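You operate a simulated robot arm through the tools that you are given. There is no shell and no other tool.

The job below is to be done with a simulated two-armed robot. You get a single attempt, and the scene is never put back.

JOB
Ease the strap that reads red, then pull it and the slack one into the green.
Fine: one press of ease; pull the table lever, turn to the next mark for the slack strap, push the lever back before pulling. Where these are worked on the way, their far stop is far enough and under half their travel is too little: table lever.

It is judged by the outcome, as a careful person would: the job done as asked, and still so three seconds after it is handed in. It fails if anything else is knocked over, pushed out of place, dropped, spilled or broken.

ROBOT AND FRAMES
Two 7-joint arms with two-finger grippers on one trunk that stands fixed in place. Base frame: the origin is at the foot of the trunk, x ahead of it, y to its left, z up. Readings come in mm, degrees, newtons and seconds.
The left shoulder is at [60, 123, 995], the right one opposite. With the tool pointing down near the work surface each hand reaches from about 320 to 780 mm from the base axis, measured 20 degrees to its own side. Payload 1.47 kg a hand.
The TCP of each hand is the grasp point between the finger pads, 16 mm short of the fingertips. In the tool frame z runs along the fingers and y along their closing line. The gripper opens to 87 mm; its body begins 55 mm behind the TCP.
Orientation is that of the tool frame in the base frame, as a unit quaternion [x, y, z, w]. With the fingers straight down and closing along the base's y, the tool's x points along the base's -x, its y along +y and its z along -z.

CONTROLS
- The arms move only by the tool send_rows. It takes "left_moves", "right_moves" or both (then of equal length, played together; a hand with none holds still); each is one flat list of numbers, 6 for each row, row after row: the shift along the tool's x, y, z in mm, then the turn, a rotation vector about the tool's x, y, z in degrees. In form: [dx, dy, dz, rx, ry, rz, dx, dy, dz, rx, ry, rz, ...]. A call has 1 to 20 rows; each row shifts and turns the commanded pose from where the row before left it, along the tool's axes as they then stand. "left_claw" and "right_claw" are, for a hand that has rows, the opening in per cent of the stroke, from 0 (shut) to 100 (fully open), set as the call begins (left out, the last holds). A row lasts 0.2 s, in which the tool goes at most 50 mm and 8.6 degrees; a call with a longer step from one row to the next is refused whole, and so is a gripper value outside its range. Where a pose cannot be reached the arm comes as near as it can. A force on the tool above 40 N (or 10 N above the force at the start of the call, whichever is more), or a blocked arm, ends the call early, and 0.2 s more pass. The fingers move at their own pace (about 153 mm/s each) and stop on an object; they squeeze with about 24 N. The grip force told is the motor's: it shows also when the fingers shut on nothing. Time passes only in rows, and 0.2 s behind the last, so rows that do not move let the fingers close. It gives the time, the measured TCP pose, the force on the tool (base axes), the opening and the grip force at its end, in the units of the frame above (readings bear some noise), with the torque about the TCP (base axes, N m) and any sound that the robot's microphone picked up.
- Cameras (640 x 400 px; columns grow to the right, rows downward): "scene" is now at [70.5, -55.8, 1557.9]; the picture's right is [-0.69, -0.72, 0.00], its down [-0.49, 0.47, -0.74] and it looks along [0.53, -0.51, -0.68] (base axes); focal length 346 px, centre (320, 200). "left" rides on the left gripper at [73, -12, -90] in its tool frame; the picture's right is [0.16, 0.99, 0.00], its down [-0.72, 0.12, -0.68] and it looks along [-0.67, 0.11, 0.73] (tool axes); focal length 247 px, centre (320, 200). "right" rides on the right gripper at [73, 12, -90] in its tool frame; the picture's right is [-0.16, 0.99, 0.00], its down [-0.72, -0.12, -0.68] and it looks along [-0.67, -0.11, 0.73] (tool axes); focal length 247 px, centre (320, 200). There is no depth. A picture from a camera that has moved, and an enlarged one, comes with that camera's place and axes in the base frame and with its lens.
- camera(camera): a new picture of that camera. No time passes.
- slide_trunk(by): moves the trunk up (or, below 0, down) by that many mm; the arms and the scene camera ride with it, the base frame stays. It gives what a move gives, with no picture.
- pan_tilt(pan, tilt): turns the head with the scene camera to pan (to the left, within 120 degrees either way) and tilt (down, from -29 to 69), counted from straight ahead of the robot. It gives what a move gives.
- zoom(camera, box): a new picture of the part [left, top, right, bottom] of that camera's present view, enlarged. No time passes.
- finish_job(): hands the job in; it is judged then, once.

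Nothing tells you positions but the pictures and the camera data. Unless the task says otherwise, let go and move clear before handing in.

The tools are called by a JSON object that holds its "name" and its "arguments". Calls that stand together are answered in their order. send_rows: Moves the arms, as the interface text tells. Its arguments: {"type":"object","properties":{"left_moves":{"type":"array","items":{"type":"number"}},"left_claw":{"type":"number"},"right_moves":{"type":"array","items":{"type":"number"}},"right_claw":{"type":"number"}},"required":[]} The other tools are called the same way: slide_trunk (by) moves the trunk up or down; pan_tilt (pan, tilt) turns the head that bears the scene camera; camera (camera) takes a picture; zoom (camera, box) takes an enlarged picture of a part of a camera's view; finish_job () hands the job in.

At the start:

```text
clock: 0.0
left_ee_pos: [456.5, -85.5, 1179.5]
left_ee_rot: [0.0, 1.0, 0.0, -0.001]
left_contact_force: [-0.3, -0.7, 0.5]
left_moment: [0.02, 0.04, -0.01]
left_gripper_width: 87.0
left_gripper_force: 0.1
right_ee_pos: [294.8, -404.8, 1218.9]
right_ee_rot: [0.0, 1.0, 0.0, 0.001]
right_contact_force: [0.3, 0.1, -0.3]
right_moment: [-0.02, 0.04, 0.01]
right_gripper_width: 86.9
right_gripper_force: 0.0
trunk travel left (down, up): [-150.0, 80.0]
head pan, tilt (commanded): [-44.0, 42.6]
```

scene: 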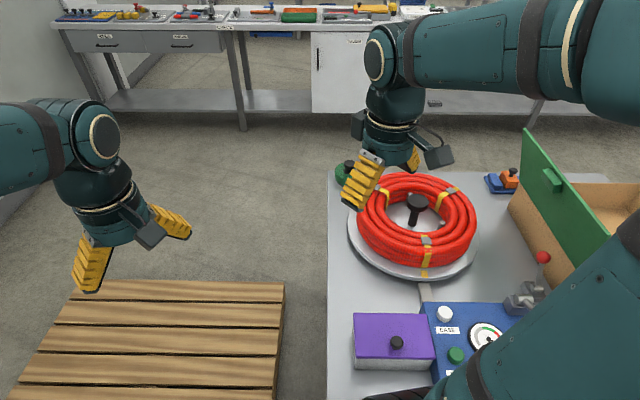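
right: 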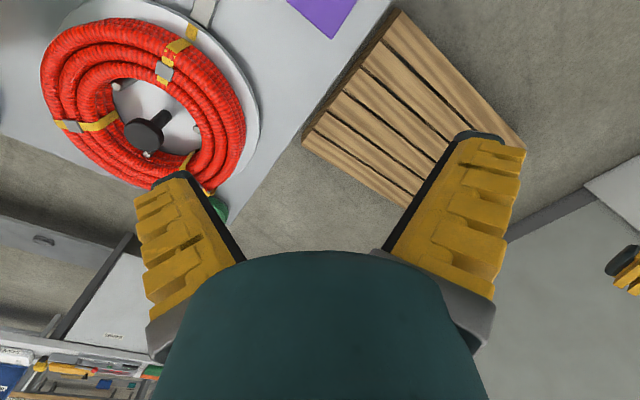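
left: 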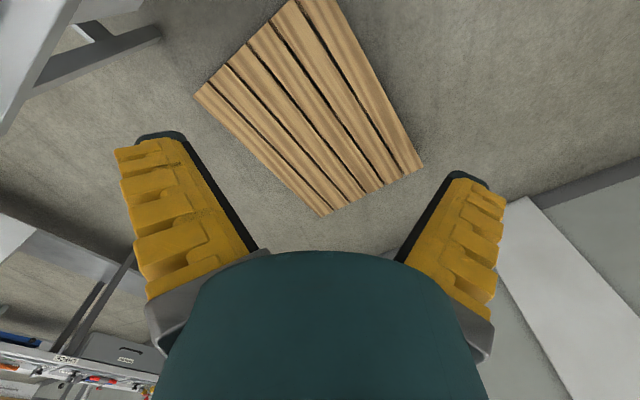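

I see a table with a coil of hose on a round turntable, a purple box, a blue panel with an "EASE" label, a gauge, and an arm blocking part of the view. I'll pan the head to look more closely first.

{"name": "pan_tilt", "arguments": {"pan": -70, "tilt": 50}}

{"name": "camera", "arguments": {"camera": "scene"}}

```text
clock: 0.9
left_ee_pos: [456.8, -86.5, 1179.3]
left_ee_rot: [0.0, 1.0, 0.0, 0.0]
left_contact_force: [0.0, -0.4, 0.1]
left_moment: [0.01, 0.01, -0.01]
left_gripper_width: 87.0
left_gripper_force: 0.1
right_ee_pos: [295.4, -405.3, 1219.9]
right_ee_rot: [0.0, 1.0, 0.0, 0.0]
right_contact_force: [-0.1, 0.7, 0.2]
right_moment: [-0.01, 0.02, -0.03]
right_gripper_width: 86.9
right_gripper_force: 0.1
trunk travel left (down, up): [-150.0, 80.0]
head pan, tilt (commanded): [-70.0, 50.0]
```

```text
taken
camera scene: at [37.0, -70.4, 1547.6], right [-0.94, -0.34, 0.0], down [-0.26, 0.72, -0.64], along [0.22, -0.6, -0.77], focal length 346 px, centre (320, 200)
```

scene: 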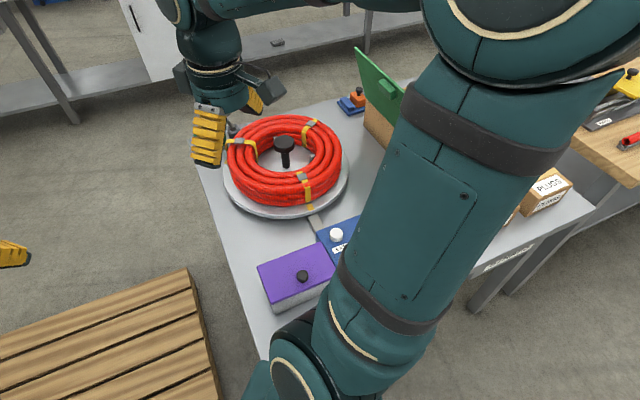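

The right arm is blocking the view of the table. I'll swing the left hand away to the left and the right hand ahead so the head can see the panel.

{"name": "send_rows", "arguments": {"left_moves": [0, 45, 0, 0, 0, 0, 0, 45, 0, 0, 0, 0, 0, 45, 0, 0, 0, 0, 0, 45, 0, 0, 0, 0, 0, 45, 0, 0, 0, 0, 0, 45, 0, 0, 0, 0, 0, 45, 0, 0, 0, 0], "right_moves": [0, 0, 0, 0, 0, 0, 0, 0, 0, 0, 0, 0, -25, 35, 0, 0, 0, 0, -25, 35, 0, 0, 0, 0, -25, 35, 0, 0, 0, 0, -25, 35, 0, 0, 0, 0, -25, 35, 0, 0, 0, 0]}}

{"name": "camera", "arguments": {"camera": "scene"}}

```text
clock: 2.5
left_ee_pos: [455.8, 229.4, 1179.2]
left_ee_rot: [0.001, 1.0, -0.001, -0.002]
left_contact_force: [0.1, 1.1, 0.0]
left_moment: [0.0, 0.03, -0.01]
left_gripper_width: 86.9
left_gripper_force: 0.1
right_ee_pos: [422.2, -229.8, 1219.9]
right_ee_rot: [0.0, 1.0, -0.001, -0.001]
right_contact_force: [0.3, 1.0, -0.3]
right_moment: [-0.02, 0.02, 0.01]
right_gripper_width: 87.1
right_gripper_force: 0.0
trunk travel left (down, up): [-150.0, 80.0]
head pan, tilt (commanded): [-70.0, 50.0]
```

```text
taken
camera scene: at [37.9, -68.8, 1547.6], right [-0.94, -0.34, 0.0], down [-0.26, 0.72, -0.64], along [0.22, -0.61, -0.77], focal length 346 px, centre (320, 200)
```

scene: 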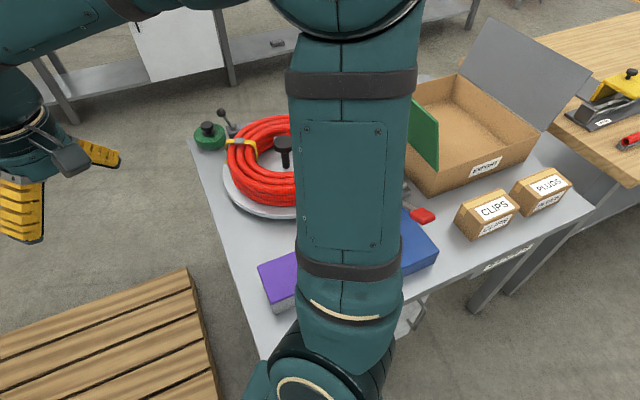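

The upper arm still hides the panel. I'll extend the right hand further forward to bring the elbow down and away.

{"name": "send_rows", "arguments": {"right_moves": [-40, 25, 10, 0, 0, 0, -40, 25, 10, 0, 0, 0, -40, 25, 10, 0, 0, 0, -40, 25, 10, 0, 0, 0, -40, 25, 10, 0, 0, 0, -30, 25, 10, 0, 0, 0]}}

{"name": "camera", "arguments": {"camera": "scene"}}

```text
clock: 3.9
left_ee_pos: [456.0, 227.7, 1179.9]
left_ee_rot: [0.0, 1.0, 0.0, 0.0]
left_contact_force: [0.7, 0.6, 0.8]
left_moment: [0.0, 0.02, 0.04]
left_gripper_width: 86.8
left_gripper_force: 0.1
right_ee_pos: [648.9, -77.7, 1163.3]
right_ee_rot: [0.0, 1.0, 0.0, 0.0]
right_contact_force: [0.7, -0.1, 0.2]
right_moment: [-0.01, -0.04, -0.01]
right_gripper_width: 87.0
right_gripper_force: 0.0
trunk travel left (down, up): [-150.0, 80.0]
head pan, tilt (commanded): [-70.0, 50.0]
```

```text
taken
camera scene: at [37.6, -69.9, 1547.6], right [-0.94, -0.34, 0.0], down [-0.26, 0.72, -0.64], along [0.22, -0.6, -0.77], focal length 346 px, centre (320, 200)
```

scene: 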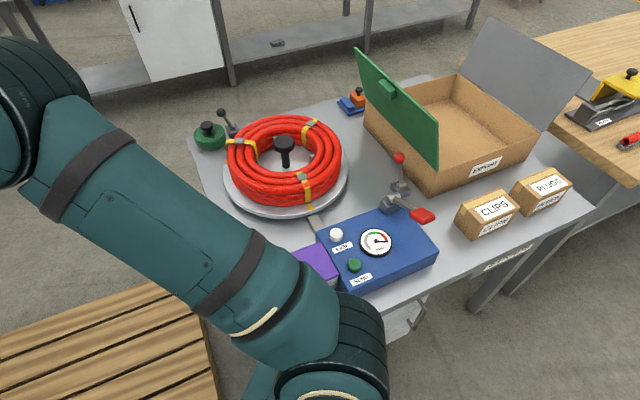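

Now the panel is in view. I'll enlarge the pieces to read the labels, the gauge, the levers and the straps.

{"name": "zoom", "arguments": {"camera": "scene", "box": [300, 170, 450, 290]}}

{"name": "zoom", "arguments": {"camera": "scene", "box": [180, 90, 360, 235]}}

{"name": "zoom", "arguments": {"camera": "scene", "box": [330, 80, 450, 230]}}

```text
3.33 times, centred on (375, 230) of scene
camera zoom: at [37.6, -69.9, 1547.6], right [-0.94, -0.34, 0.0], down [-0.26, 0.72, -0.64], along [0.22, -0.6, -0.77], focal length 1154 px, centre (137, 100)
```

zoom: 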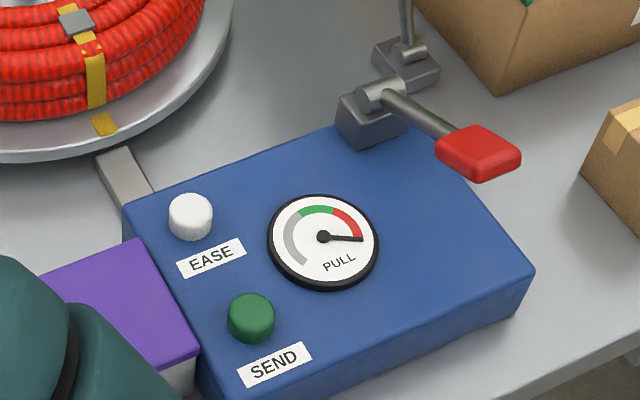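

```text
2.76 times, centred on (270, 162) of scene
camera zoom: at [37.6, -69.9, 1547.6], right [-0.94, -0.34, 0.0], down [-0.26, 0.72, -0.64], along [0.22, -0.6, -0.77], focal length 956 px, centre (458, 303)
```

zoom: 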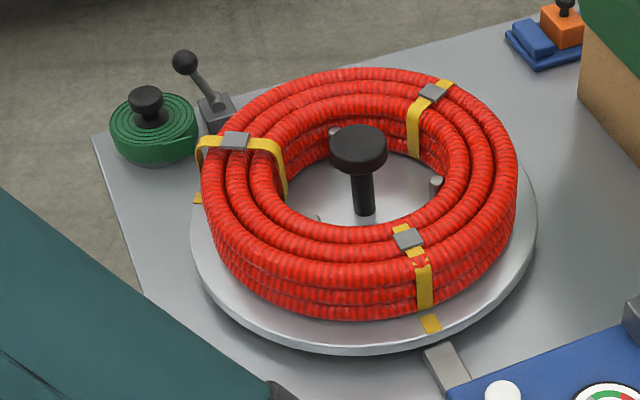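

```text
2.67 times, centred on (390, 155) of scene
camera zoom: at [37.6, -69.9, 1547.6], right [-0.94, -0.34, 0.0], down [-0.26, 0.72, -0.64], along [0.22, -0.6, -0.77], focal length 924 px, centre (133, 320)
```

zoom: 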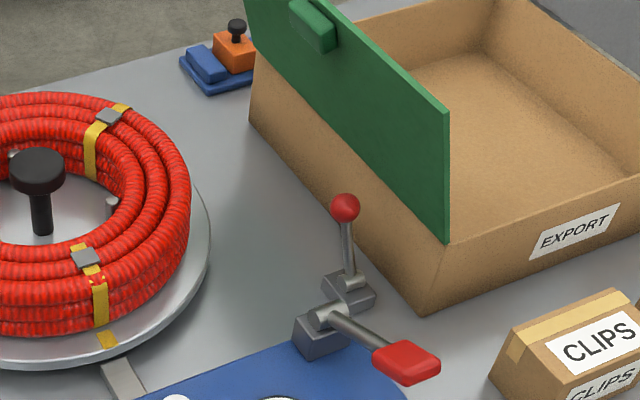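

I see the panel with EASE (white) and SEND (green) buttons, a gauge whose needle is in the red, a red paddle lever, a red-ball lever beside it and a black-ball lever at the far corner. I'll raise the trunk to get a second viewpoint for measuring heights.

{"name": "slide_trunk", "arguments": {"by": 80}}

{"name": "camera", "arguments": {"camera": "scene"}}

```text
clock: 5.1
left_ee_pos: [456.7, 228.6, 1260.1]
left_ee_rot: [0.0, 1.0, 0.0, -0.001]
left_contact_force: [0.4, -0.6, -0.6]
left_moment: [0.01, 0.01, 0.02]
left_gripper_width: 86.9
left_gripper_force: 0.0
right_ee_pos: [649.5, -78.8, 1241.8]
right_ee_rot: [0.0, 1.0, 0.0, 0.0]
right_contact_force: [0.5, -0.5, -0.5]
right_moment: [-0.02, -0.01, -0.01]
right_gripper_width: 86.9
right_gripper_force: 0.0
trunk travel left (down, up): [-230.0, 0.0]
head pan, tilt (commanded): [-70.0, 50.0]
```

```text
taken
camera scene: at [37.4, -70.3, 1627.4], right [-0.94, -0.34, 0.0], down [-0.26, 0.72, -0.64], along [0.22, -0.6, -0.77], focal length 346 px, centre (320, 200)
```

scene: 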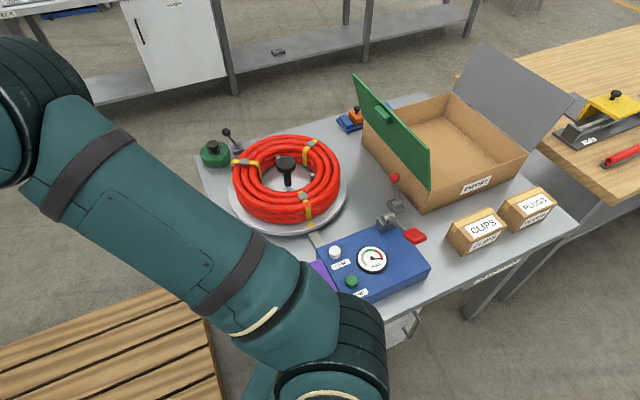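

{"name": "zoom", "arguments": {"camera": "scene", "box": [300, 170, 450, 290]}}

{"name": "zoom", "arguments": {"camera": "scene", "box": [190, 110, 360, 245]}}

```text
3.33 times, centred on (375, 230) of scene
camera zoom: at [37.4, -70.3, 1627.4], right [-0.94, -0.34, 0.0], down [-0.26, 0.72, -0.64], along [0.22, -0.6, -0.77], focal length 1154 px, centre (137, 100)
```

zoom: 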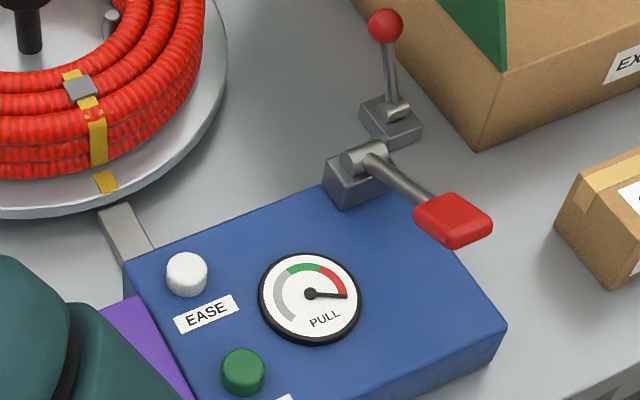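

```text
2.96 times, centred on (275, 178) of scene
camera zoom: at [37.4, -70.3, 1627.4], right [-0.94, -0.34, 0.0], down [-0.26, 0.72, -0.64], along [0.22, -0.6, -0.77], focal length 1026 px, centre (453, 267)
```

zoom: 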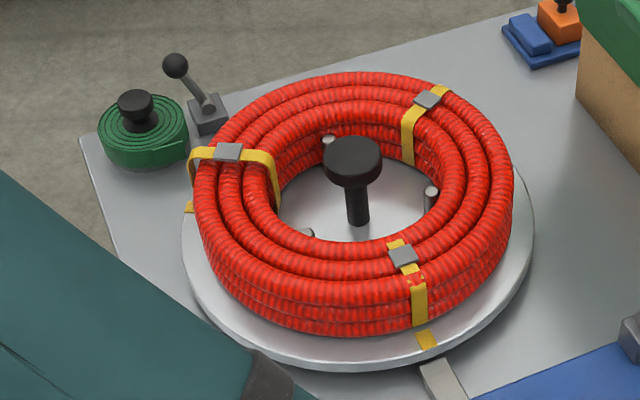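

Triangulating, EASE is near (169, -550, 834) and the hub knob near (380, -725, 930). I'll bring the right hand over the panel high up so its wrist camera gives a closer look.

{"name": "send_rows", "arguments": {"right_moves": [40, -37, 9, 0, 0, 0, 40, -37, 9, 0, 0, 0, 40, -37, 9, 0, 0, 0, 40, -37, 9, 0, 0, 0, 40, -37, 9, 0, 0, 0, 40, -37, 9, 0, 0, 0, 40, -37, 9, 0, 0, 0, 40, -37, 9, 0, 0, 0, 40, -37, 9, 0, 0, 0, 40, -37, 9, 0, 0, 0]}}

{"name": "camera", "arguments": {"camera": "right"}}

{"name": "camera", "arguments": {"camera": "scene"}}

```text
refused: row 1 steps farther than a row can; nothing moved
```

```text
taken
camera right: at [576.9, -68.3, 1332.9], right [0.16, 0.99, 0.0], down [0.72, -0.12, 0.68], along [0.67, -0.11, -0.73], focal length 247 px, centre (320, 200)
```

right: 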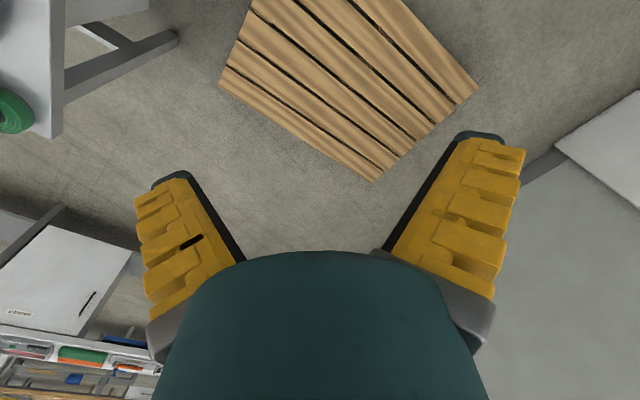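

```text
taken
camera scene: at [37.4, -70.3, 1627.4], right [-0.94, -0.34, 0.0], down [-0.26, 0.72, -0.64], along [0.22, -0.6, -0.77], focal length 346 px, centre (320, 200)
```

scene: 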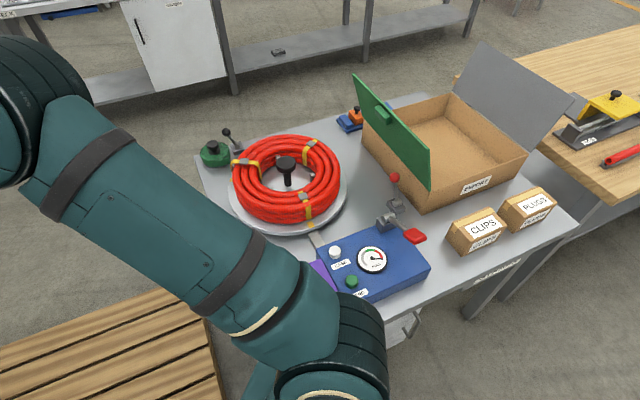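

The step was slightly too long (over 50 mm), so nothing moved. I'll resend with shorter steps, carrying the right hand over the panel area at a safe height.

{"name": "send_rows", "arguments": {"right_moves": [34, -30, 7, 0, 0, 0, 34, -30, 7, 0, 0, 0, 34, -30, 7, 0, 0, 0, 34, -30, 7, 0, 0, 0, 34, -30, 7, 0, 0, 0, 34, -30, 7, 0, 0, 0, 34, -30, 7, 0, 0, 0, 34, -30, 7, 0, 0, 0, 34, -30, 7, 0, 0, 0, 34, -30, 7, 0, 0, 0, 34, -30, 7, 0, 0, 0]}}

{"name": "camera", "arguments": {"camera": "right"}}

{"name": "camera", "arguments": {"camera": "scene"}}

```text
clock: 7.5
left_ee_pos: [455.2, 228.5, 1261.1]
left_ee_rot: [-0.001, 1.0, 0.0, 0.001]
left_contact_force: [0.0, 1.0, -0.3]
left_moment: [-0.01, 0.01, -0.02]
left_gripper_width: 87.1
left_gripper_force: 0.1
right_ee_pos: [274.7, -408.8, 1166.0]
right_ee_rot: [-0.001, 1.0, 0.0, 0.0]
right_contact_force: [0.2, -0.1, 0.2]
right_moment: [0.01, -0.03, 0.02]
right_gripper_width: 86.9
right_gripper_force: 0.1
trunk travel left (down, up): [-230.0, 0.0]
head pan, tilt (commanded): [-70.0, 50.0]
```

```text
taken
camera right: at [201.6, -399.3, 1256.0], right [0.16, 0.99, 0.0], down [0.72, -0.12, 0.68], along [0.67, -0.11, -0.73], focal length 247 px, centre (320, 200)
```

right: 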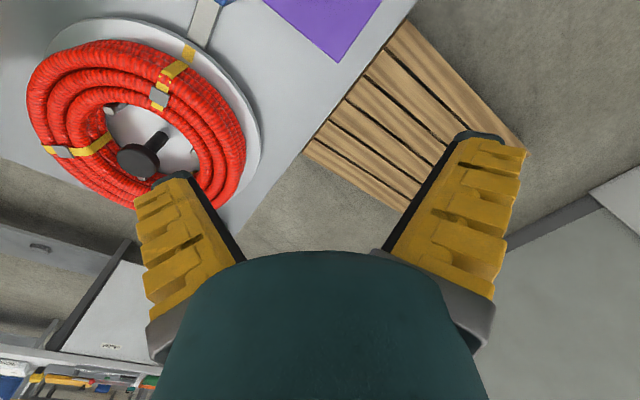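

```text
taken
camera scene: at [36.2, -71.0, 1627.6], right [-0.94, -0.34, 0.0], down [-0.26, 0.72, -0.64], along [0.22, -0.6, -0.77], focal length 346 px, centre (320, 200)
```

scene: 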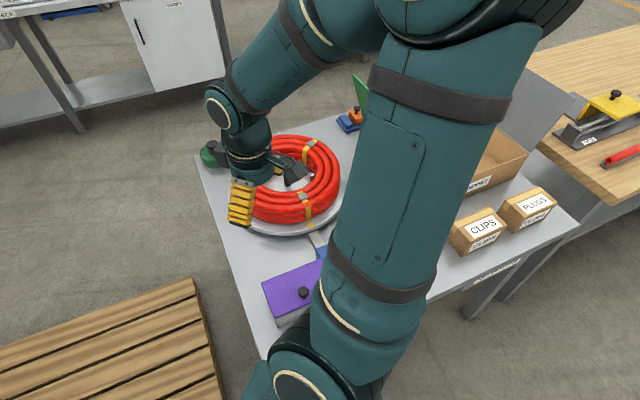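

The right elbow now blocks the head's view, so I'll rely on the wrist camera. I'll yaw the right tool so the camera looks away from the robot (toward -y) over the table.

{"name": "send_rows", "arguments": {"right_moves": [0, 0, 0, 0, 0, 8.5, 0, 0, 0, 0, 0, 8.5, 0, 0, 0, 0, 0, 8.5, 0, 0, 0, 0, 0, 8.5, 0, 0, 0, 0, 0, 8.5, 0, 0, 0, 0, 0, 8.5, 0, 0, 0, 0, 0, 8.5, 0, 0, 0, 0, 0, 8.5, 0, 0, 0, 0, 0, 8.5, 0, 0, 0, 0, 0, 8.5, 0, 0, 0, 0, 0, 5]}}

{"name": "camera", "arguments": {"camera": "right"}}

{"name": "camera", "arguments": {"camera": "scene"}}

```text
clock: 9.9
left_ee_pos: [455.4, 228.0, 1260.0]
left_ee_rot: [0.0, 1.0, -0.001, -0.001]
left_contact_force: [0.3, -0.5, 0.5]
left_moment: [0.0, 0.02, 0.0]
left_gripper_width: 87.0
left_gripper_force: 0.0
right_ee_pos: [275.9, -409.1, 1165.8]
right_ee_rot: [0.708, 0.706, -0.001, 0.0]
right_contact_force: [-0.2, -0.3, 0.0]
right_moment: [-0.04, 0.04, 0.01]
right_gripper_width: 87.0
right_gripper_force: 0.1
trunk travel left (down, up): [-230.0, 0.0]
head pan, tilt (commanded): [-70.0, 50.0]
```

```text
taken
camera right: at [287.5, -337.5, 1256.1], right [0.99, -0.16, 0.0], down [-0.12, -0.72, 0.68], along [-0.11, -0.67, -0.73], focal length 247 px, centre (320, 200)
```

right: 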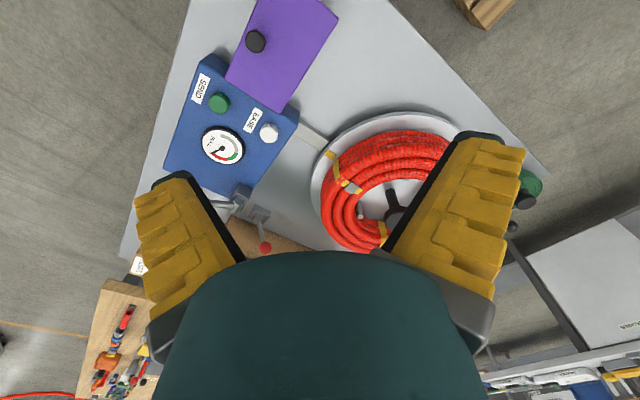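

```text
taken
camera scene: at [37.0, -70.5, 1627.6], right [-0.94, -0.34, 0.0], down [-0.26, 0.72, -0.64], along [0.22, -0.6, -0.77], focal length 346 px, centre (320, 200)
```

scene: 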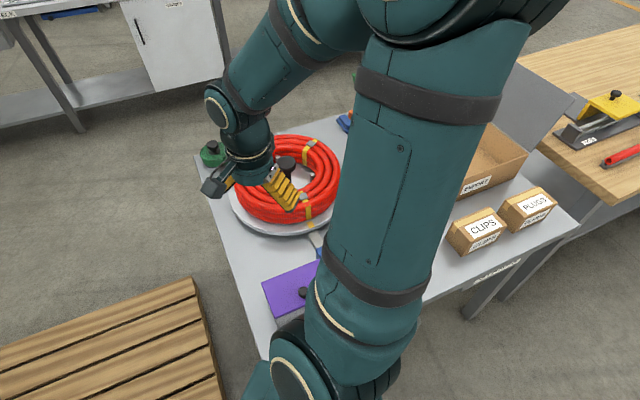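

{"name": "zoom", "arguments": {"camera": "right", "box": [150, 40, 330, 150]}}

{"name": "zoom", "arguments": {"camera": "right", "box": [130, 150, 330, 280]}}

{"name": "zoom", "arguments": {"camera": "right", "box": [290, 90, 560, 270]}}

```text
3.56 times, centred on (240, 95) of right
camera zoom: at [287.5, -337.5, 1256.1], right [0.99, -0.16, 0.0], down [-0.12, -0.72, 0.68], along [-0.11, -0.67, -0.73], focal length 878 px, centre (604, 573)
```

zoom: 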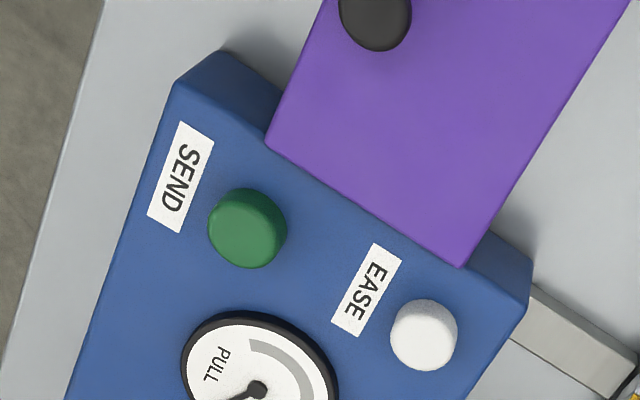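

```text
3.08 times, centred on (230, 215) of right
camera zoom: at [287.5, -337.5, 1256.1], right [0.99, -0.16, 0.0], down [-0.12, -0.72, 0.68], along [-0.11, -0.67, -0.73], focal length 760 px, centre (597, 154)
```

zoom: 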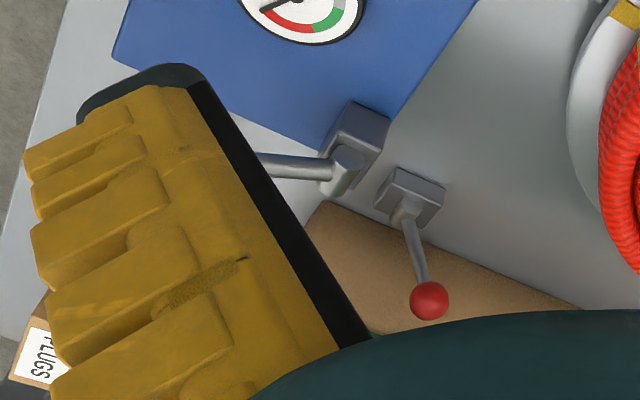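

```text
2.22 times, centred on (425, 180) of right
camera zoom: at [287.5, -337.5, 1256.1], right [0.99, -0.16, 0.0], down [-0.12, -0.72, 0.68], along [-0.11, -0.67, -0.73], focal length 549 px, centre (87, 244)
```

zoom: 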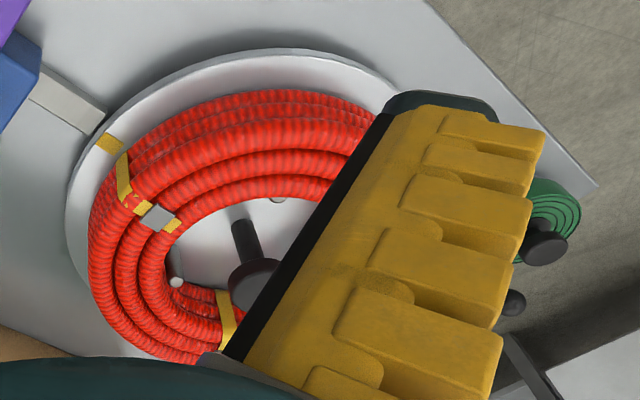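

The red-ball lever is near (72, -810, 887) and the black-ball lever is about (630, -805, 900). I need a closer look at each to tell which is the table lever, so I'll move the wrist camera nearer to the red-ball lever.

{"name": "send_rows", "arguments": {"right_moves": [-28.5, -29.3, 17.7, 0, 0, 0, -28.5, -29.3, 17.7, 0, 0, 0, -28.5, -29.3, 17.7, 0, 0, 0, -28.5, -29.3, 17.7, 0, 0, 0, -28.5, -29.3, 17.7, 0, 0, 0, -28.5, -29.3, 17.7, 0, 0, 0]}}

{"name": "camera", "arguments": {"camera": "right"}}

{"name": "camera", "arguments": {"camera": "scene"}}

```text
clock: 11.3
left_ee_pos: [454.8, 226.7, 1260.5]
left_ee_rot: [0.0, 1.0, 0.0, 0.0]
left_contact_force: [0.2, 0.0, 0.2]
left_moment: [0.01, 0.0, 0.01]
left_gripper_width: 87.0
left_gripper_force: 0.1
right_ee_pos: [101.1, -582.3, 1058.5]
right_ee_rot: [0.708, 0.706, 0.0, 0.0]
right_contact_force: [-0.5, 0.2, -0.1]
right_moment: [0.02, -0.02, -0.02]
right_gripper_width: 87.0
right_gripper_force: 0.1
trunk travel left (down, up): [-230.0, 0.0]
head pan, tilt (commanded): [-70.0, 50.0]
```

```text
taken
camera right: at [113.2, -510.5, 1148.8], right [0.99, -0.16, 0.0], down [-0.12, -0.72, 0.68], along [-0.11, -0.67, -0.73], focal length 247 px, centre (320, 200)
```

right: 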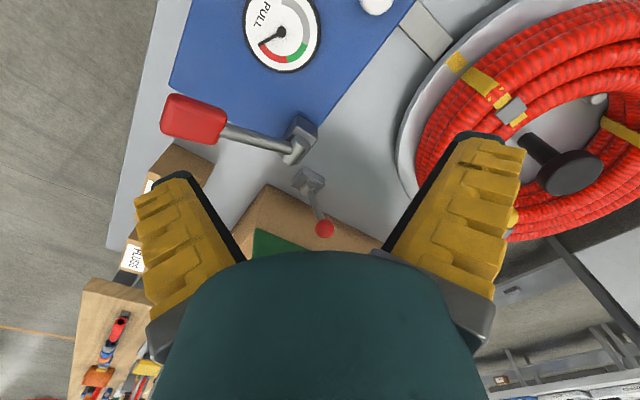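

```text
taken
camera scene: at [36.7, -71.8, 1627.5], right [-0.94, -0.34, 0.0], down [-0.26, 0.72, -0.64], along [0.22, -0.6, -0.77], focal length 346 px, centre (320, 200)
```

scene: 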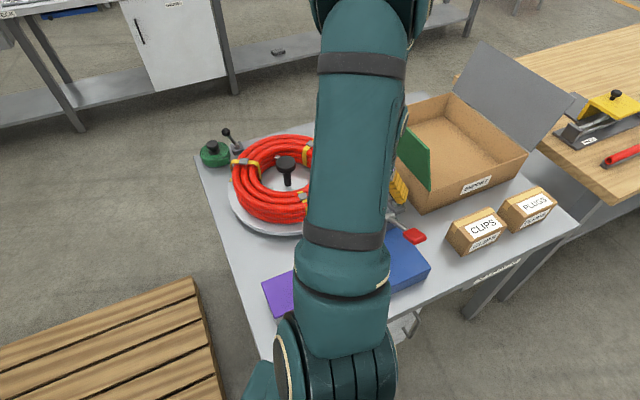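

{"name": "zoom", "arguments": {"camera": "right", "box": [150, 90, 350, 250]}}

{"name": "zoom", "arguments": {"camera": "right", "box": [230, 0, 470, 150]}}

{"name": "zoom", "arguments": {"camera": "scene", "box": [190, 120, 310, 200]}}

```text
2.50 times, centred on (250, 170) of right
camera zoom: at [113.2, -510.5, 1148.8], right [0.99, -0.16, 0.0], down [-0.12, -0.72, 0.68], along [-0.11, -0.67, -0.73], focal length 617 px, centre (495, 275)
```

zoom: 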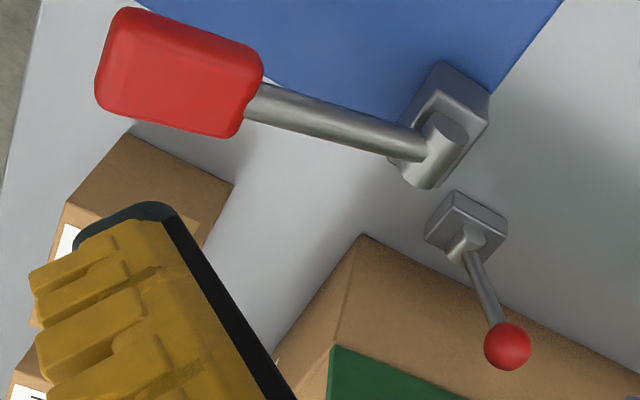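

```text
2.67 times, centred on (350, 75) of right
camera zoom: at [113.2, -510.5, 1148.8], right [0.99, -0.16, 0.0], down [-0.12, -0.72, 0.68], along [-0.11, -0.67, -0.73], focal length 659 px, centre (240, 533)
```

zoom: 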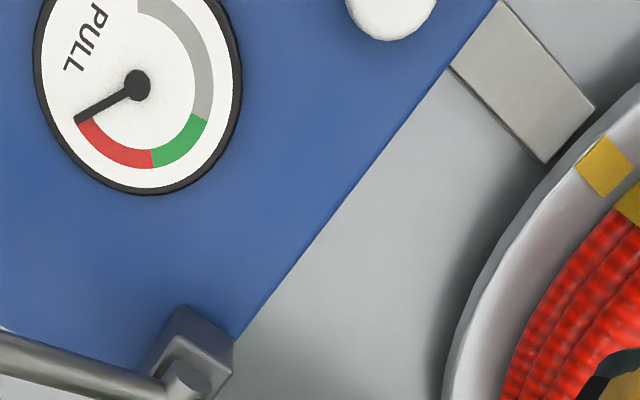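

```text
5.00 times, centred on (250, 160) of scene
camera zoom: at [36.7, -71.8, 1627.5], right [-0.94, -0.34, 0.0], down [-0.26, 0.72, -0.64], along [0.22, -0.6, -0.77], focal length 1732 px, centre (670, 400)
```

zoom: 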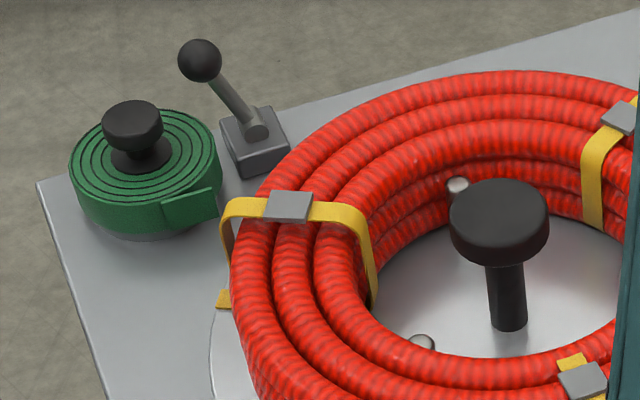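

The strap on the +x side of the coil (about 15° around the hub) clearly stands off slack, while the one at the station is overtight. Neither lever carries a label I can read yet, so I'll carry the camera over the turntable and look at the black-ball lever.

{"name": "send_rows", "arguments": {"right_moves": [-2, 41, -4, 0, 0, 0, -2, 41, -4, 0, 0, 0, -2, 41, -4, 0, 0, 0, -2, 41, -4, 0, 0, 0, -2, 41, -4, 0, 0, 0, -2, 41, -4, 0, 0, 0, -2, 41, -4, 0, 0, 0, -2, 41, -4, 0, 0, 0, 0, 0, 0, 0, 0, -8, 0, 0, 0, 0, 0, -8, 0, 0, 0, 0, 0, -8, 0, 0, 0, 0, 0, -8, 0, 0, 0, 0, 0, -8, 0, 0, 0, 0, 0, -8, 0, 0, 0, 0, 0, -8]}}

{"name": "camera", "arguments": {"camera": "right"}}

{"name": "camera", "arguments": {"camera": "scene"}}

```text
clock: 14.5
left_ee_pos: [455.8, 227.9, 1260.5]
left_ee_rot: [0.0, 1.0, 0.0, 0.0]
left_contact_force: [0.5, -0.2, -0.3]
left_moment: [0.02, 0.0, 0.0]
left_gripper_width: 87.0
left_gripper_force: 0.1
right_ee_pos: [426.7, -594.0, 1091.3]
right_ee_rot: [0.291, 0.957, 0.0, 0.0]
right_contact_force: [-0.5, -1.0, 0.1]
right_moment: [-0.01, 0.02, -0.01]
right_gripper_width: 87.2
right_gripper_force: 0.0
trunk travel left (down, up): [-230.0, 0.0]
head pan, tilt (commanded): [-70.0, 50.0]
```

```text
taken
camera right: at [373.7, -546.3, 1181.7], right [0.68, 0.73, 0.0], down [0.54, -0.5, 0.68], along [0.5, -0.46, -0.73], focal length 247 px, centre (320, 200)
```

right: 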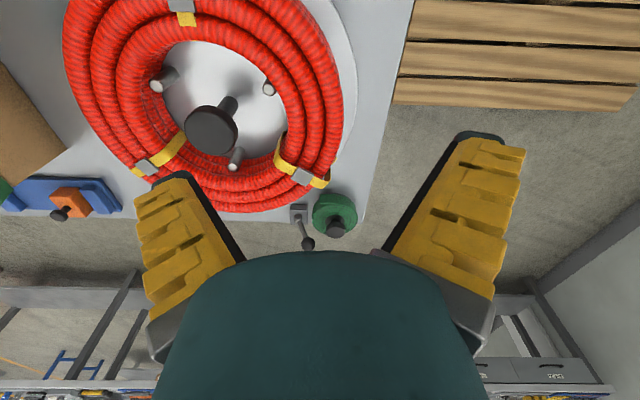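

```text
taken
camera scene: at [36.9, -70.5, 1627.5], right [-0.94, -0.34, 0.0], down [-0.26, 0.72, -0.64], along [0.22, -0.6, -0.77], focal length 346 px, centre (320, 200)
```

scene: 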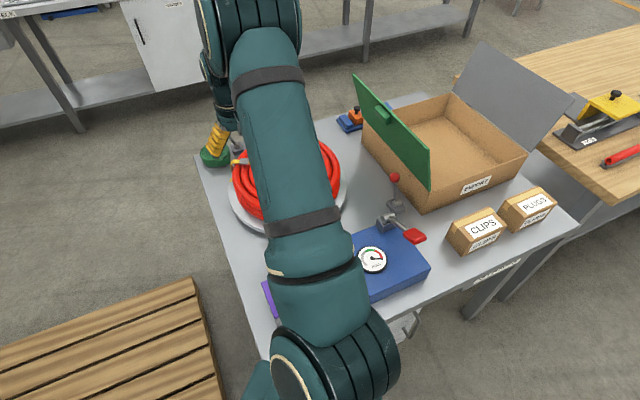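

{"name": "zoom", "arguments": {"camera": "right", "box": [220, 130, 380, 260]}}

{"name": "zoom", "arguments": {"camera": "right", "box": [50, 0, 360, 220]}}

{"name": "zoom", "arguments": {"camera": "scene", "box": [350, 150, 450, 260]}}

```text
3.08 times, centred on (300, 195) of right
camera zoom: at [373.7, -546.3, 1181.7], right [0.68, 0.73, 0.0], down [0.54, -0.5, 0.68], along [0.5, -0.46, -0.73], focal length 760 px, centre (382, 215)
```

zoom: 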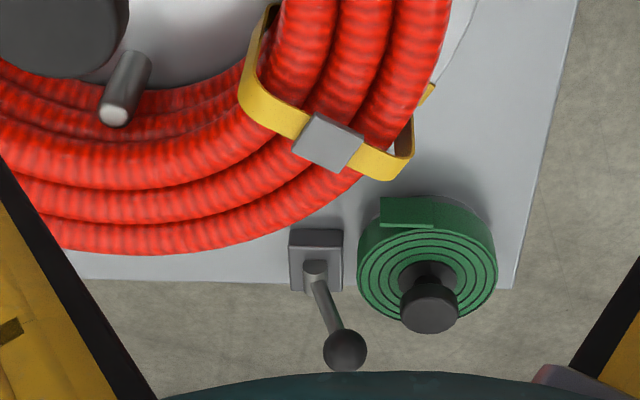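

```text
1.82 times, centred on (205, 110) of right
camera zoom: at [373.7, -546.3, 1181.7], right [0.68, 0.73, 0.0], down [0.54, -0.5, 0.68], along [0.5, -0.46, -0.73], focal length 449 px, centre (529, 364)
```

zoom: 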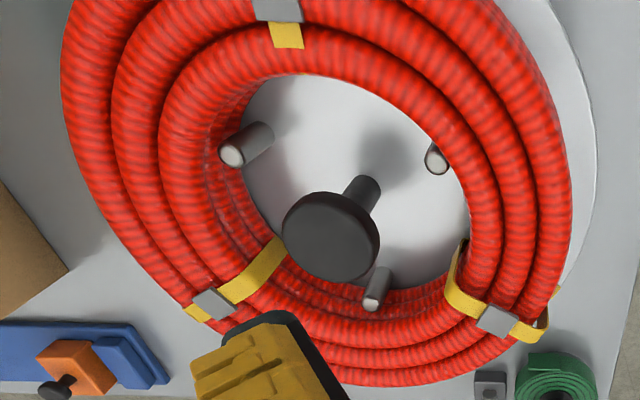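

```text
3.64 times, centred on (400, 205) of scene
camera zoom: at [36.9, -70.5, 1627.5], right [-0.94, -0.34, 0.0], down [-0.26, 0.72, -0.64], along [0.22, -0.6, -0.77], focal length 1260 px, centre (29, 182)
```

zoom: 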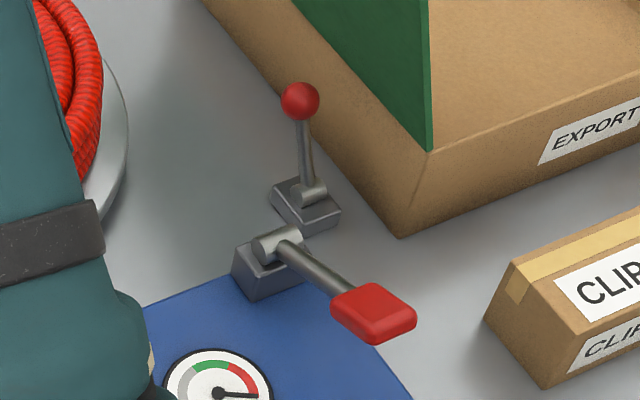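

The black-ball lever sits out beyond the turntable at about (640, -860), far out of reach. It leans sideways, while the red-ball lever leans away from the robot so that it can be pulled and pushed back, and I take that one as the table lever. First I'll shut the right fingers and move above the EASE button.

{"name": "send_rows", "arguments": {"right_moves": [0, 0, 0, 0, 0, 8, 0, 0, 0, 0, 0, 8, 0, 0, 0, 0, 0, 8, 0, 0, 0, 0, 0, 8, 0, 0, 0, 0, 0, 8, 0, 0, 0, 0, 0, 8, 0, 0, 0, 0, 0, 8, 9.1, -37.4, 18, 0, 0, 0, 9.1, -37.4, 18, 0, 0, 0, 9.1, -37.4, 18, 0, 0, 0, 9.1, -37.4, 18, 0, 0, 0, 9.1, -37.4, 18, 0, 0, 0, 9.1, -37.4, 18, 0, 0, 0, 9.1, -37.4, 18, 0, 0, 0], "right_claw": 0}}

{"name": "camera", "arguments": {"camera": "right"}}

{"name": "camera", "arguments": {"camera": "scene"}}

```text
clock: 17.5
left_ee_pos: [455.1, 226.9, 1260.8]
left_ee_rot: [0.0, 1.0, 0.0, 0.001]
left_contact_force: [0.3, -0.3, -0.9]
left_moment: [0.02, 0.04, 0.0]
left_gripper_width: 86.9
left_gripper_force: 0.1
right_ee_pos: [164.8, -532.7, 966.2]
right_ee_rot: [0.706, 0.708, 0.001, 0.0]
right_contact_force: [-0.3, 0.6, 0.6]
right_moment: [0.0, -0.02, 0.0]
right_gripper_width: 0.1
right_gripper_force: 23.7
trunk travel left (down, up): [-230.0, 0.0]
head pan, tilt (commanded): [-70.0, 50.0]
```

```text
taken
camera right: at [177.3, -461.0, 1056.5], right [0.99, -0.16, 0.0], down [-0.12, -0.72, 0.68], along [-0.11, -0.67, -0.73], focal length 247 px, centre (320, 200)
```

right: 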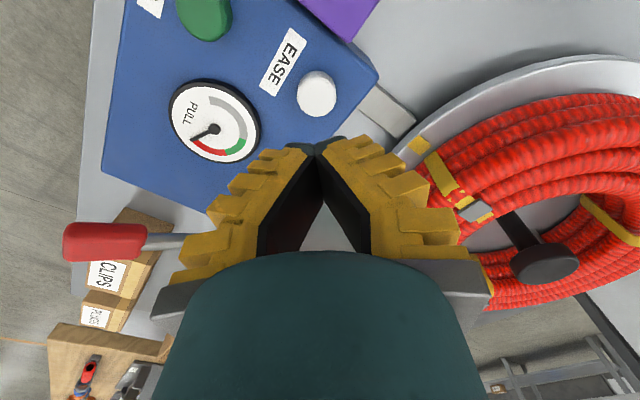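

```text
taken
camera scene: at [35.8, -70.9, 1627.6], right [-0.94, -0.34, 0.0], down [-0.26, 0.72, -0.64], along [0.22, -0.6, -0.77], focal length 346 px, centre (320, 200)
```

scene: 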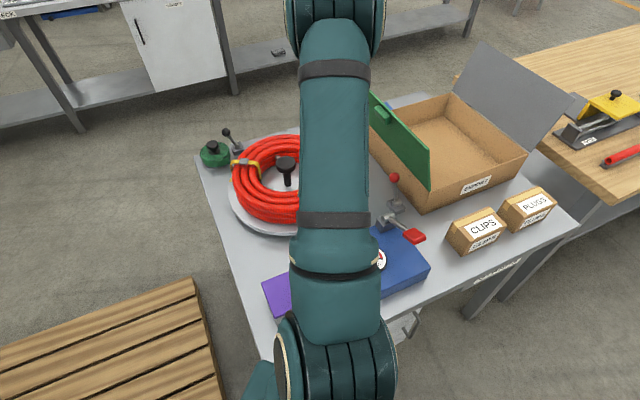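

The shut fingertips sit directly above the EASE button in the wrist view. I'll enlarge to confirm alignment before going down.

{"name": "zoom", "arguments": {"camera": "right", "box": [160, 50, 400, 200]}}

```text
2.67 times, centred on (280, 125) of right
camera zoom: at [177.3, -461.0, 1056.5], right [0.99, -0.16, 0.0], down [-0.12, -0.72, 0.68], along [-0.11, -0.67, -0.73], focal length 659 px, centre (427, 400)
```

zoom: 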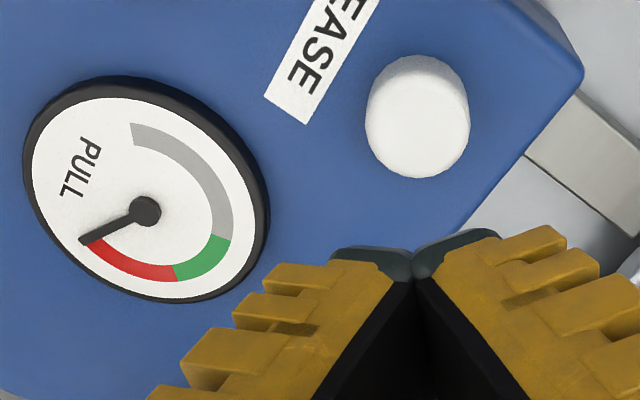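

{"name": "send_rows", "arguments": {"right_moves": [0, -2.5, 20, 0, 0, 0, 0, 0, 20, 0, 0, 0, 0, 0, 20, 0, 0, 0, 0, 0, 10, 0, 0, 0]}}

{"name": "camera", "arguments": {"camera": "right"}}

```text
clock: 18.5
left_ee_pos: [454.9, 227.4, 1259.1]
left_ee_rot: [0.0, 1.0, -0.001, -0.001]
left_contact_force: [0.3, 0.2, 0.9]
left_moment: [-0.01, 0.03, 0.01]
left_gripper_width: 86.8
left_gripper_force: 0.1
right_ee_pos: [161.9, -531.1, 893.5]
right_ee_rot: [0.707, 0.707, 0.0, 0.0]
right_contact_force: [0.0, 0.2, -0.3]
right_moment: [-0.01, -0.01, -0.01]
right_gripper_width: 0.2
right_gripper_force: 24.2
trunk travel left (down, up): [-230.0, 0.0]
head pan, tilt (commanded): [-70.0, 50.0]
```

```text
taken
camera right: at [175.0, -459.3, 985.9], right [0.99, -0.16, 0.0], down [-0.12, -0.72, 0.68], along [-0.11, -0.67, -0.73], focal length 247 px, centre (320, 200)
```

right: 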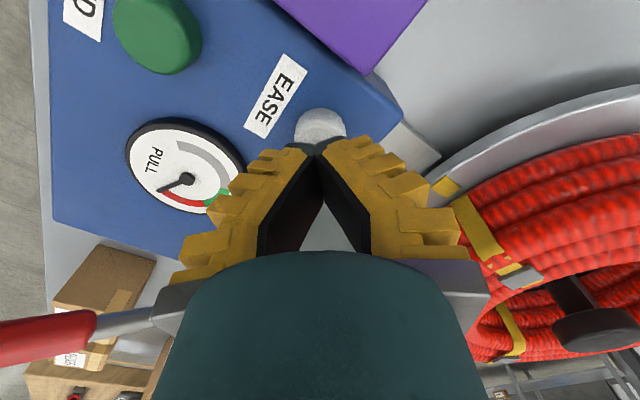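

{"name": "send_rows", "arguments": {"right_moves": [0, 0, 5, 0, 0, 0, 0, 0, 5, 0, 0, 0, 0, 0, 4, 0, 0, 0]}}

{"name": "camera", "arguments": {"camera": "right"}}

```text
clock: 19.3
left_ee_pos: [456.5, 227.7, 1260.1]
left_ee_rot: [0.0, 1.0, 0.0, -0.001]
left_contact_force: [0.4, -1.6, -0.1]
left_moment: [0.0, 0.0, 0.0]
left_gripper_width: 87.0
left_gripper_force: 0.1
right_ee_pos: [162.8, -532.1, 881.2]
right_ee_rot: [0.707, 0.707, -0.001, 0.0]
right_contact_force: [0.3, 0.9, 1.6]
right_moment: [0.0, -0.02, 0.0]
right_gripper_width: 0.1
right_gripper_force: 24.0
trunk travel left (down, up): [-230.0, 0.0]
head pan, tilt (commanded): [-70.0, 50.0]
```

```text
taken
camera right: at [175.3, -460.7, 971.7], right [0.99, -0.16, 0.0], down [-0.12, -0.72, 0.68], along [-0.11, -0.67, -0.73], focal length 247 px, centre (320, 200)
```

right: 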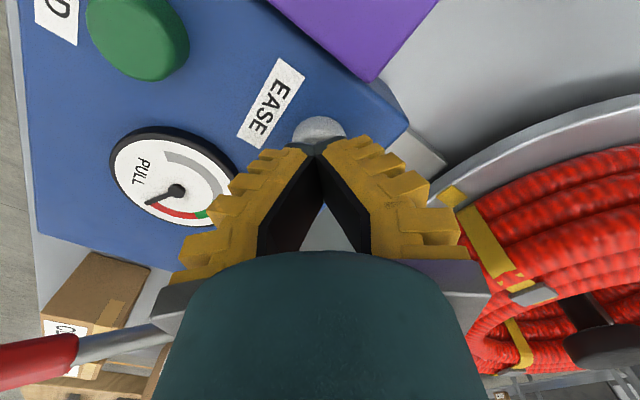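

Fz shows a faint 1.6 N, so contact is starting or near. I'll continue down in small steps and watch for a click or the needle changing.

{"name": "send_rows", "arguments": {"right_moves": [0, 0, 2, 0, 0, 0, 0, 0, 2, 0, 0, 0]}}

{"name": "zoom", "arguments": {"camera": "right", "box": [80, 80, 360, 260]}}

```text
clock: 19.9
left_ee_pos: [455.4, 227.0, 1259.6]
left_ee_rot: [0.0, 1.0, -0.001, 0.0]
left_contact_force: [0.2, -0.9, -0.6]
left_moment: [0.0, 0.02, 0.01]
left_gripper_width: 87.0
left_gripper_force: 0.0
right_ee_pos: [162.8, -532.5, 877.2]
right_ee_rot: [0.707, 0.707, 0.001, 0.0]
right_contact_force: [0.2, 0.3, 0.4]
right_moment: [0.02, -0.02, 0.01]
right_gripper_width: 0.0
right_gripper_force: 23.7
trunk travel left (down, up): [-230.0, 0.0]
head pan, tilt (commanded): [-70.0, 50.0]
```

```text
2.22 times, centred on (220, 170) of right
camera zoom: at [175.2, -460.7, 968.1], right [0.99, -0.16, 0.0], down [-0.12, -0.72, 0.68], along [-0.11, -0.67, -0.73], focal length 549 px, centre (542, 267)
```

zoom: 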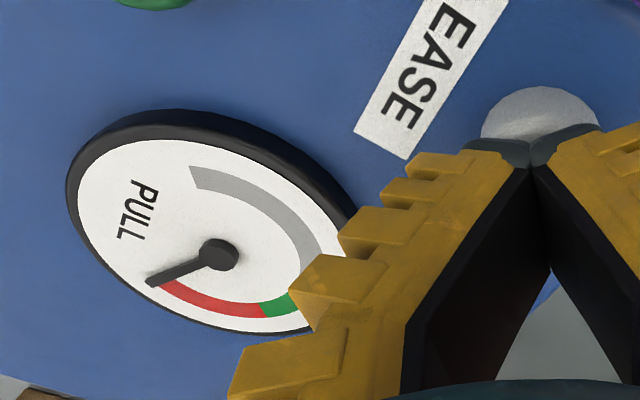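

{"name": "send_rows", "arguments": {"right_moves": [0, 0, 2, 0, 0, 0, 0, 0, 2, 0, 0, 0, 0, 0, 1, 0, 0, 0]}}

{"name": "zoom", "arguments": {"camera": "right", "box": [80, 80, 360, 260]}}

```text
clock: 20.7
left_ee_pos: [456.0, 228.1, 1259.9]
left_ee_rot: [0.0, 1.0, 0.0, 0.0]
left_contact_force: [-0.4, -0.2, -1.5]
left_moment: [-0.01, 0.03, 0.0]
left_gripper_width: 86.8
left_gripper_force: 0.1
right_ee_pos: [164.6, -531.9, 873.2]
right_ee_rot: [0.707, 0.707, 0.0, 0.0]
right_contact_force: [-0.1, 0.1, 0.0]
right_moment: [-0.02, 0.01, -0.01]
right_gripper_width: 0.3
right_gripper_force: 23.4
trunk travel left (down, up): [-230.0, 0.0]
head pan, tilt (commanded): [-70.0, 50.0]
```

```text
2.22 times, centred on (220, 170) of right
camera zoom: at [175.3, -460.6, 963.2], right [0.99, -0.16, 0.0], down [-0.12, -0.72, 0.68], along [-0.11, -0.67, -0.73], focal length 549 px, centre (542, 267)
```

zoom: 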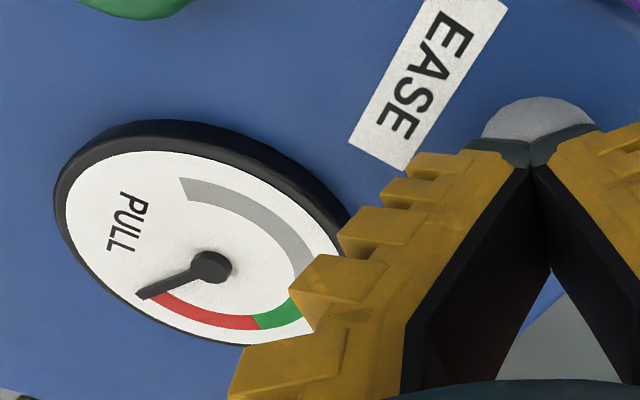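

{"name": "send_rows", "arguments": {"right_moves": [0, 0, 2, 0, 0, 0, 0, 0, 1, 0, 0, 0, 0, 0, 1, 0, 0, 0]}}

{"name": "zoom", "arguments": {"camera": "right", "box": [80, 80, 360, 260]}}

```text
clock: 21.5
left_ee_pos: [455.3, 228.1, 1260.5]
left_ee_rot: [0.0, 1.0, 0.0, 0.0]
left_contact_force: [-0.2, 0.4, 0.0]
left_moment: [-0.01, 0.02, 0.0]
left_gripper_width: 87.0
left_gripper_force: 0.1
right_ee_pos: [163.7, -532.4, 870.2]
right_ee_rot: [0.707, 0.708, 0.0, 0.0]
right_contact_force: [-0.8, -0.2, 0.8]
right_moment: [-0.01, 0.01, 0.01]
right_gripper_width: 0.0
right_gripper_force: 28.4
trunk travel left (down, up): [-230.0, 0.0]
head pan, tilt (commanded): [-70.0, 50.0]
```

```text
2.22 times, centred on (220, 170) of right
camera zoom: at [175.6, -460.3, 959.6], right [0.99, -0.16, 0.0], down [-0.12, -0.72, 0.68], along [-0.11, -0.67, -0.73], focal length 549 px, centre (542, 267)
```

zoom: 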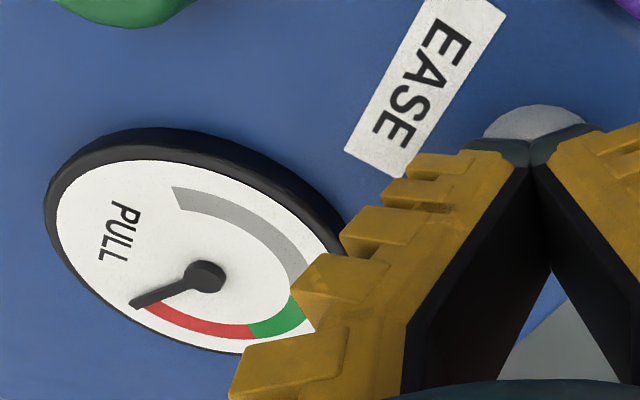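

{"name": "send_rows", "arguments": {"right_moves": [0, 0, 1, 0, 0, 0, 0, 0, 1, 0, 0, 0, 0, 0, 1, 0, 0, 0]}}

{"name": "zoom", "arguments": {"camera": "right", "box": [80, 80, 360, 260]}}

```text
clock: 22.3
left_ee_pos: [456.4, 228.1, 1259.8]
left_ee_rot: [0.0, 1.0, 0.0, 0.0]
left_contact_force: [0.3, -0.5, -1.3]
left_moment: [0.0, -0.02, 0.02]
left_gripper_width: 86.7
left_gripper_force: 0.0
right_ee_pos: [162.9, -532.6, 866.7]
right_ee_rot: [0.707, 0.707, 0.0, -0.001]
right_contact_force: [-1.0, 1.9, 2.3]
right_moment: [0.0, -0.01, 0.0]
right_gripper_width: 5.9
right_gripper_force: 27.9
trunk travel left (down, up): [-230.0, 0.0]
head pan, tilt (commanded): [-70.0, 50.0]
```

```text
2.22 times, centred on (220, 170) of right
camera zoom: at [175.3, -460.6, 956.4], right [0.99, -0.16, 0.0], down [-0.12, -0.72, 0.68], along [-0.11, -0.67, -0.73], focal length 549 px, centre (542, 267)
```

zoom: 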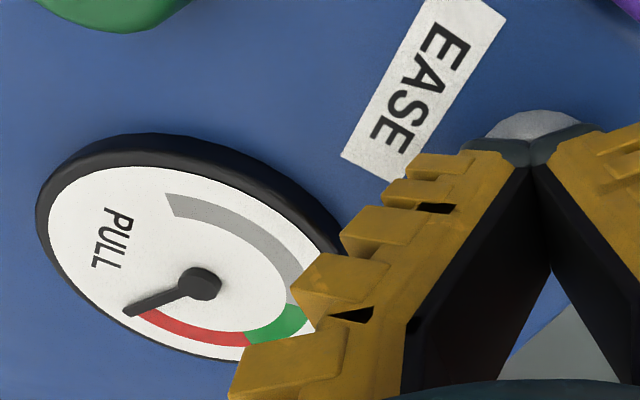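

{"name": "send_rows", "arguments": {"right_moves": [0, 0, 1, 0, 0, 0, 0, 0, 1, 0, 0, 0]}}

{"name": "zoom", "arguments": {"camera": "right", "box": [80, 80, 360, 260]}}

```text
clock: 22.9
left_ee_pos: [454.9, 228.7, 1260.5]
left_ee_rot: [0.0, 1.0, 0.0, 0.0]
left_contact_force: [-0.5, 0.2, -0.5]
left_moment: [-0.03, -0.02, 0.01]
left_gripper_width: 86.9
left_gripper_force: 0.0
right_ee_pos: [163.2, -531.4, 864.8]
right_ee_rot: [0.707, 0.707, 0.001, 0.0]
right_contact_force: [-0.1, 1.1, 2.7]
right_moment: [0.02, -0.03, -0.01]
right_gripper_width: 6.0
right_gripper_force: 28.1
trunk travel left (down, up): [-230.0, 0.0]
head pan, tilt (commanded): [-70.0, 50.0]
heard: click
```

```text
2.22 times, centred on (220, 170) of right
camera zoom: at [175.3, -460.6, 954.1], right [0.99, -0.16, 0.0], down [-0.12, -0.72, 0.68], along [-0.11, -0.67, -0.73], focal length 549 px, centre (542, 267)
```

zoom: 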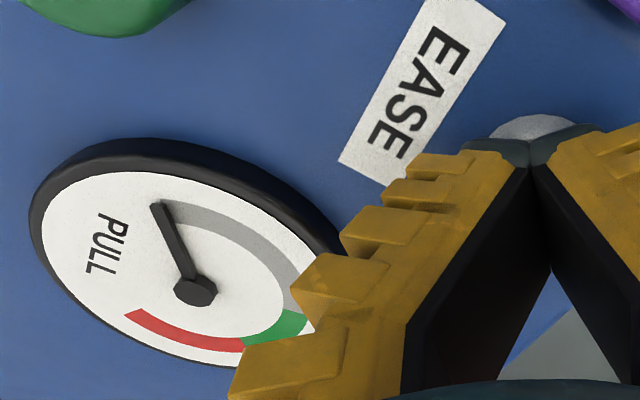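

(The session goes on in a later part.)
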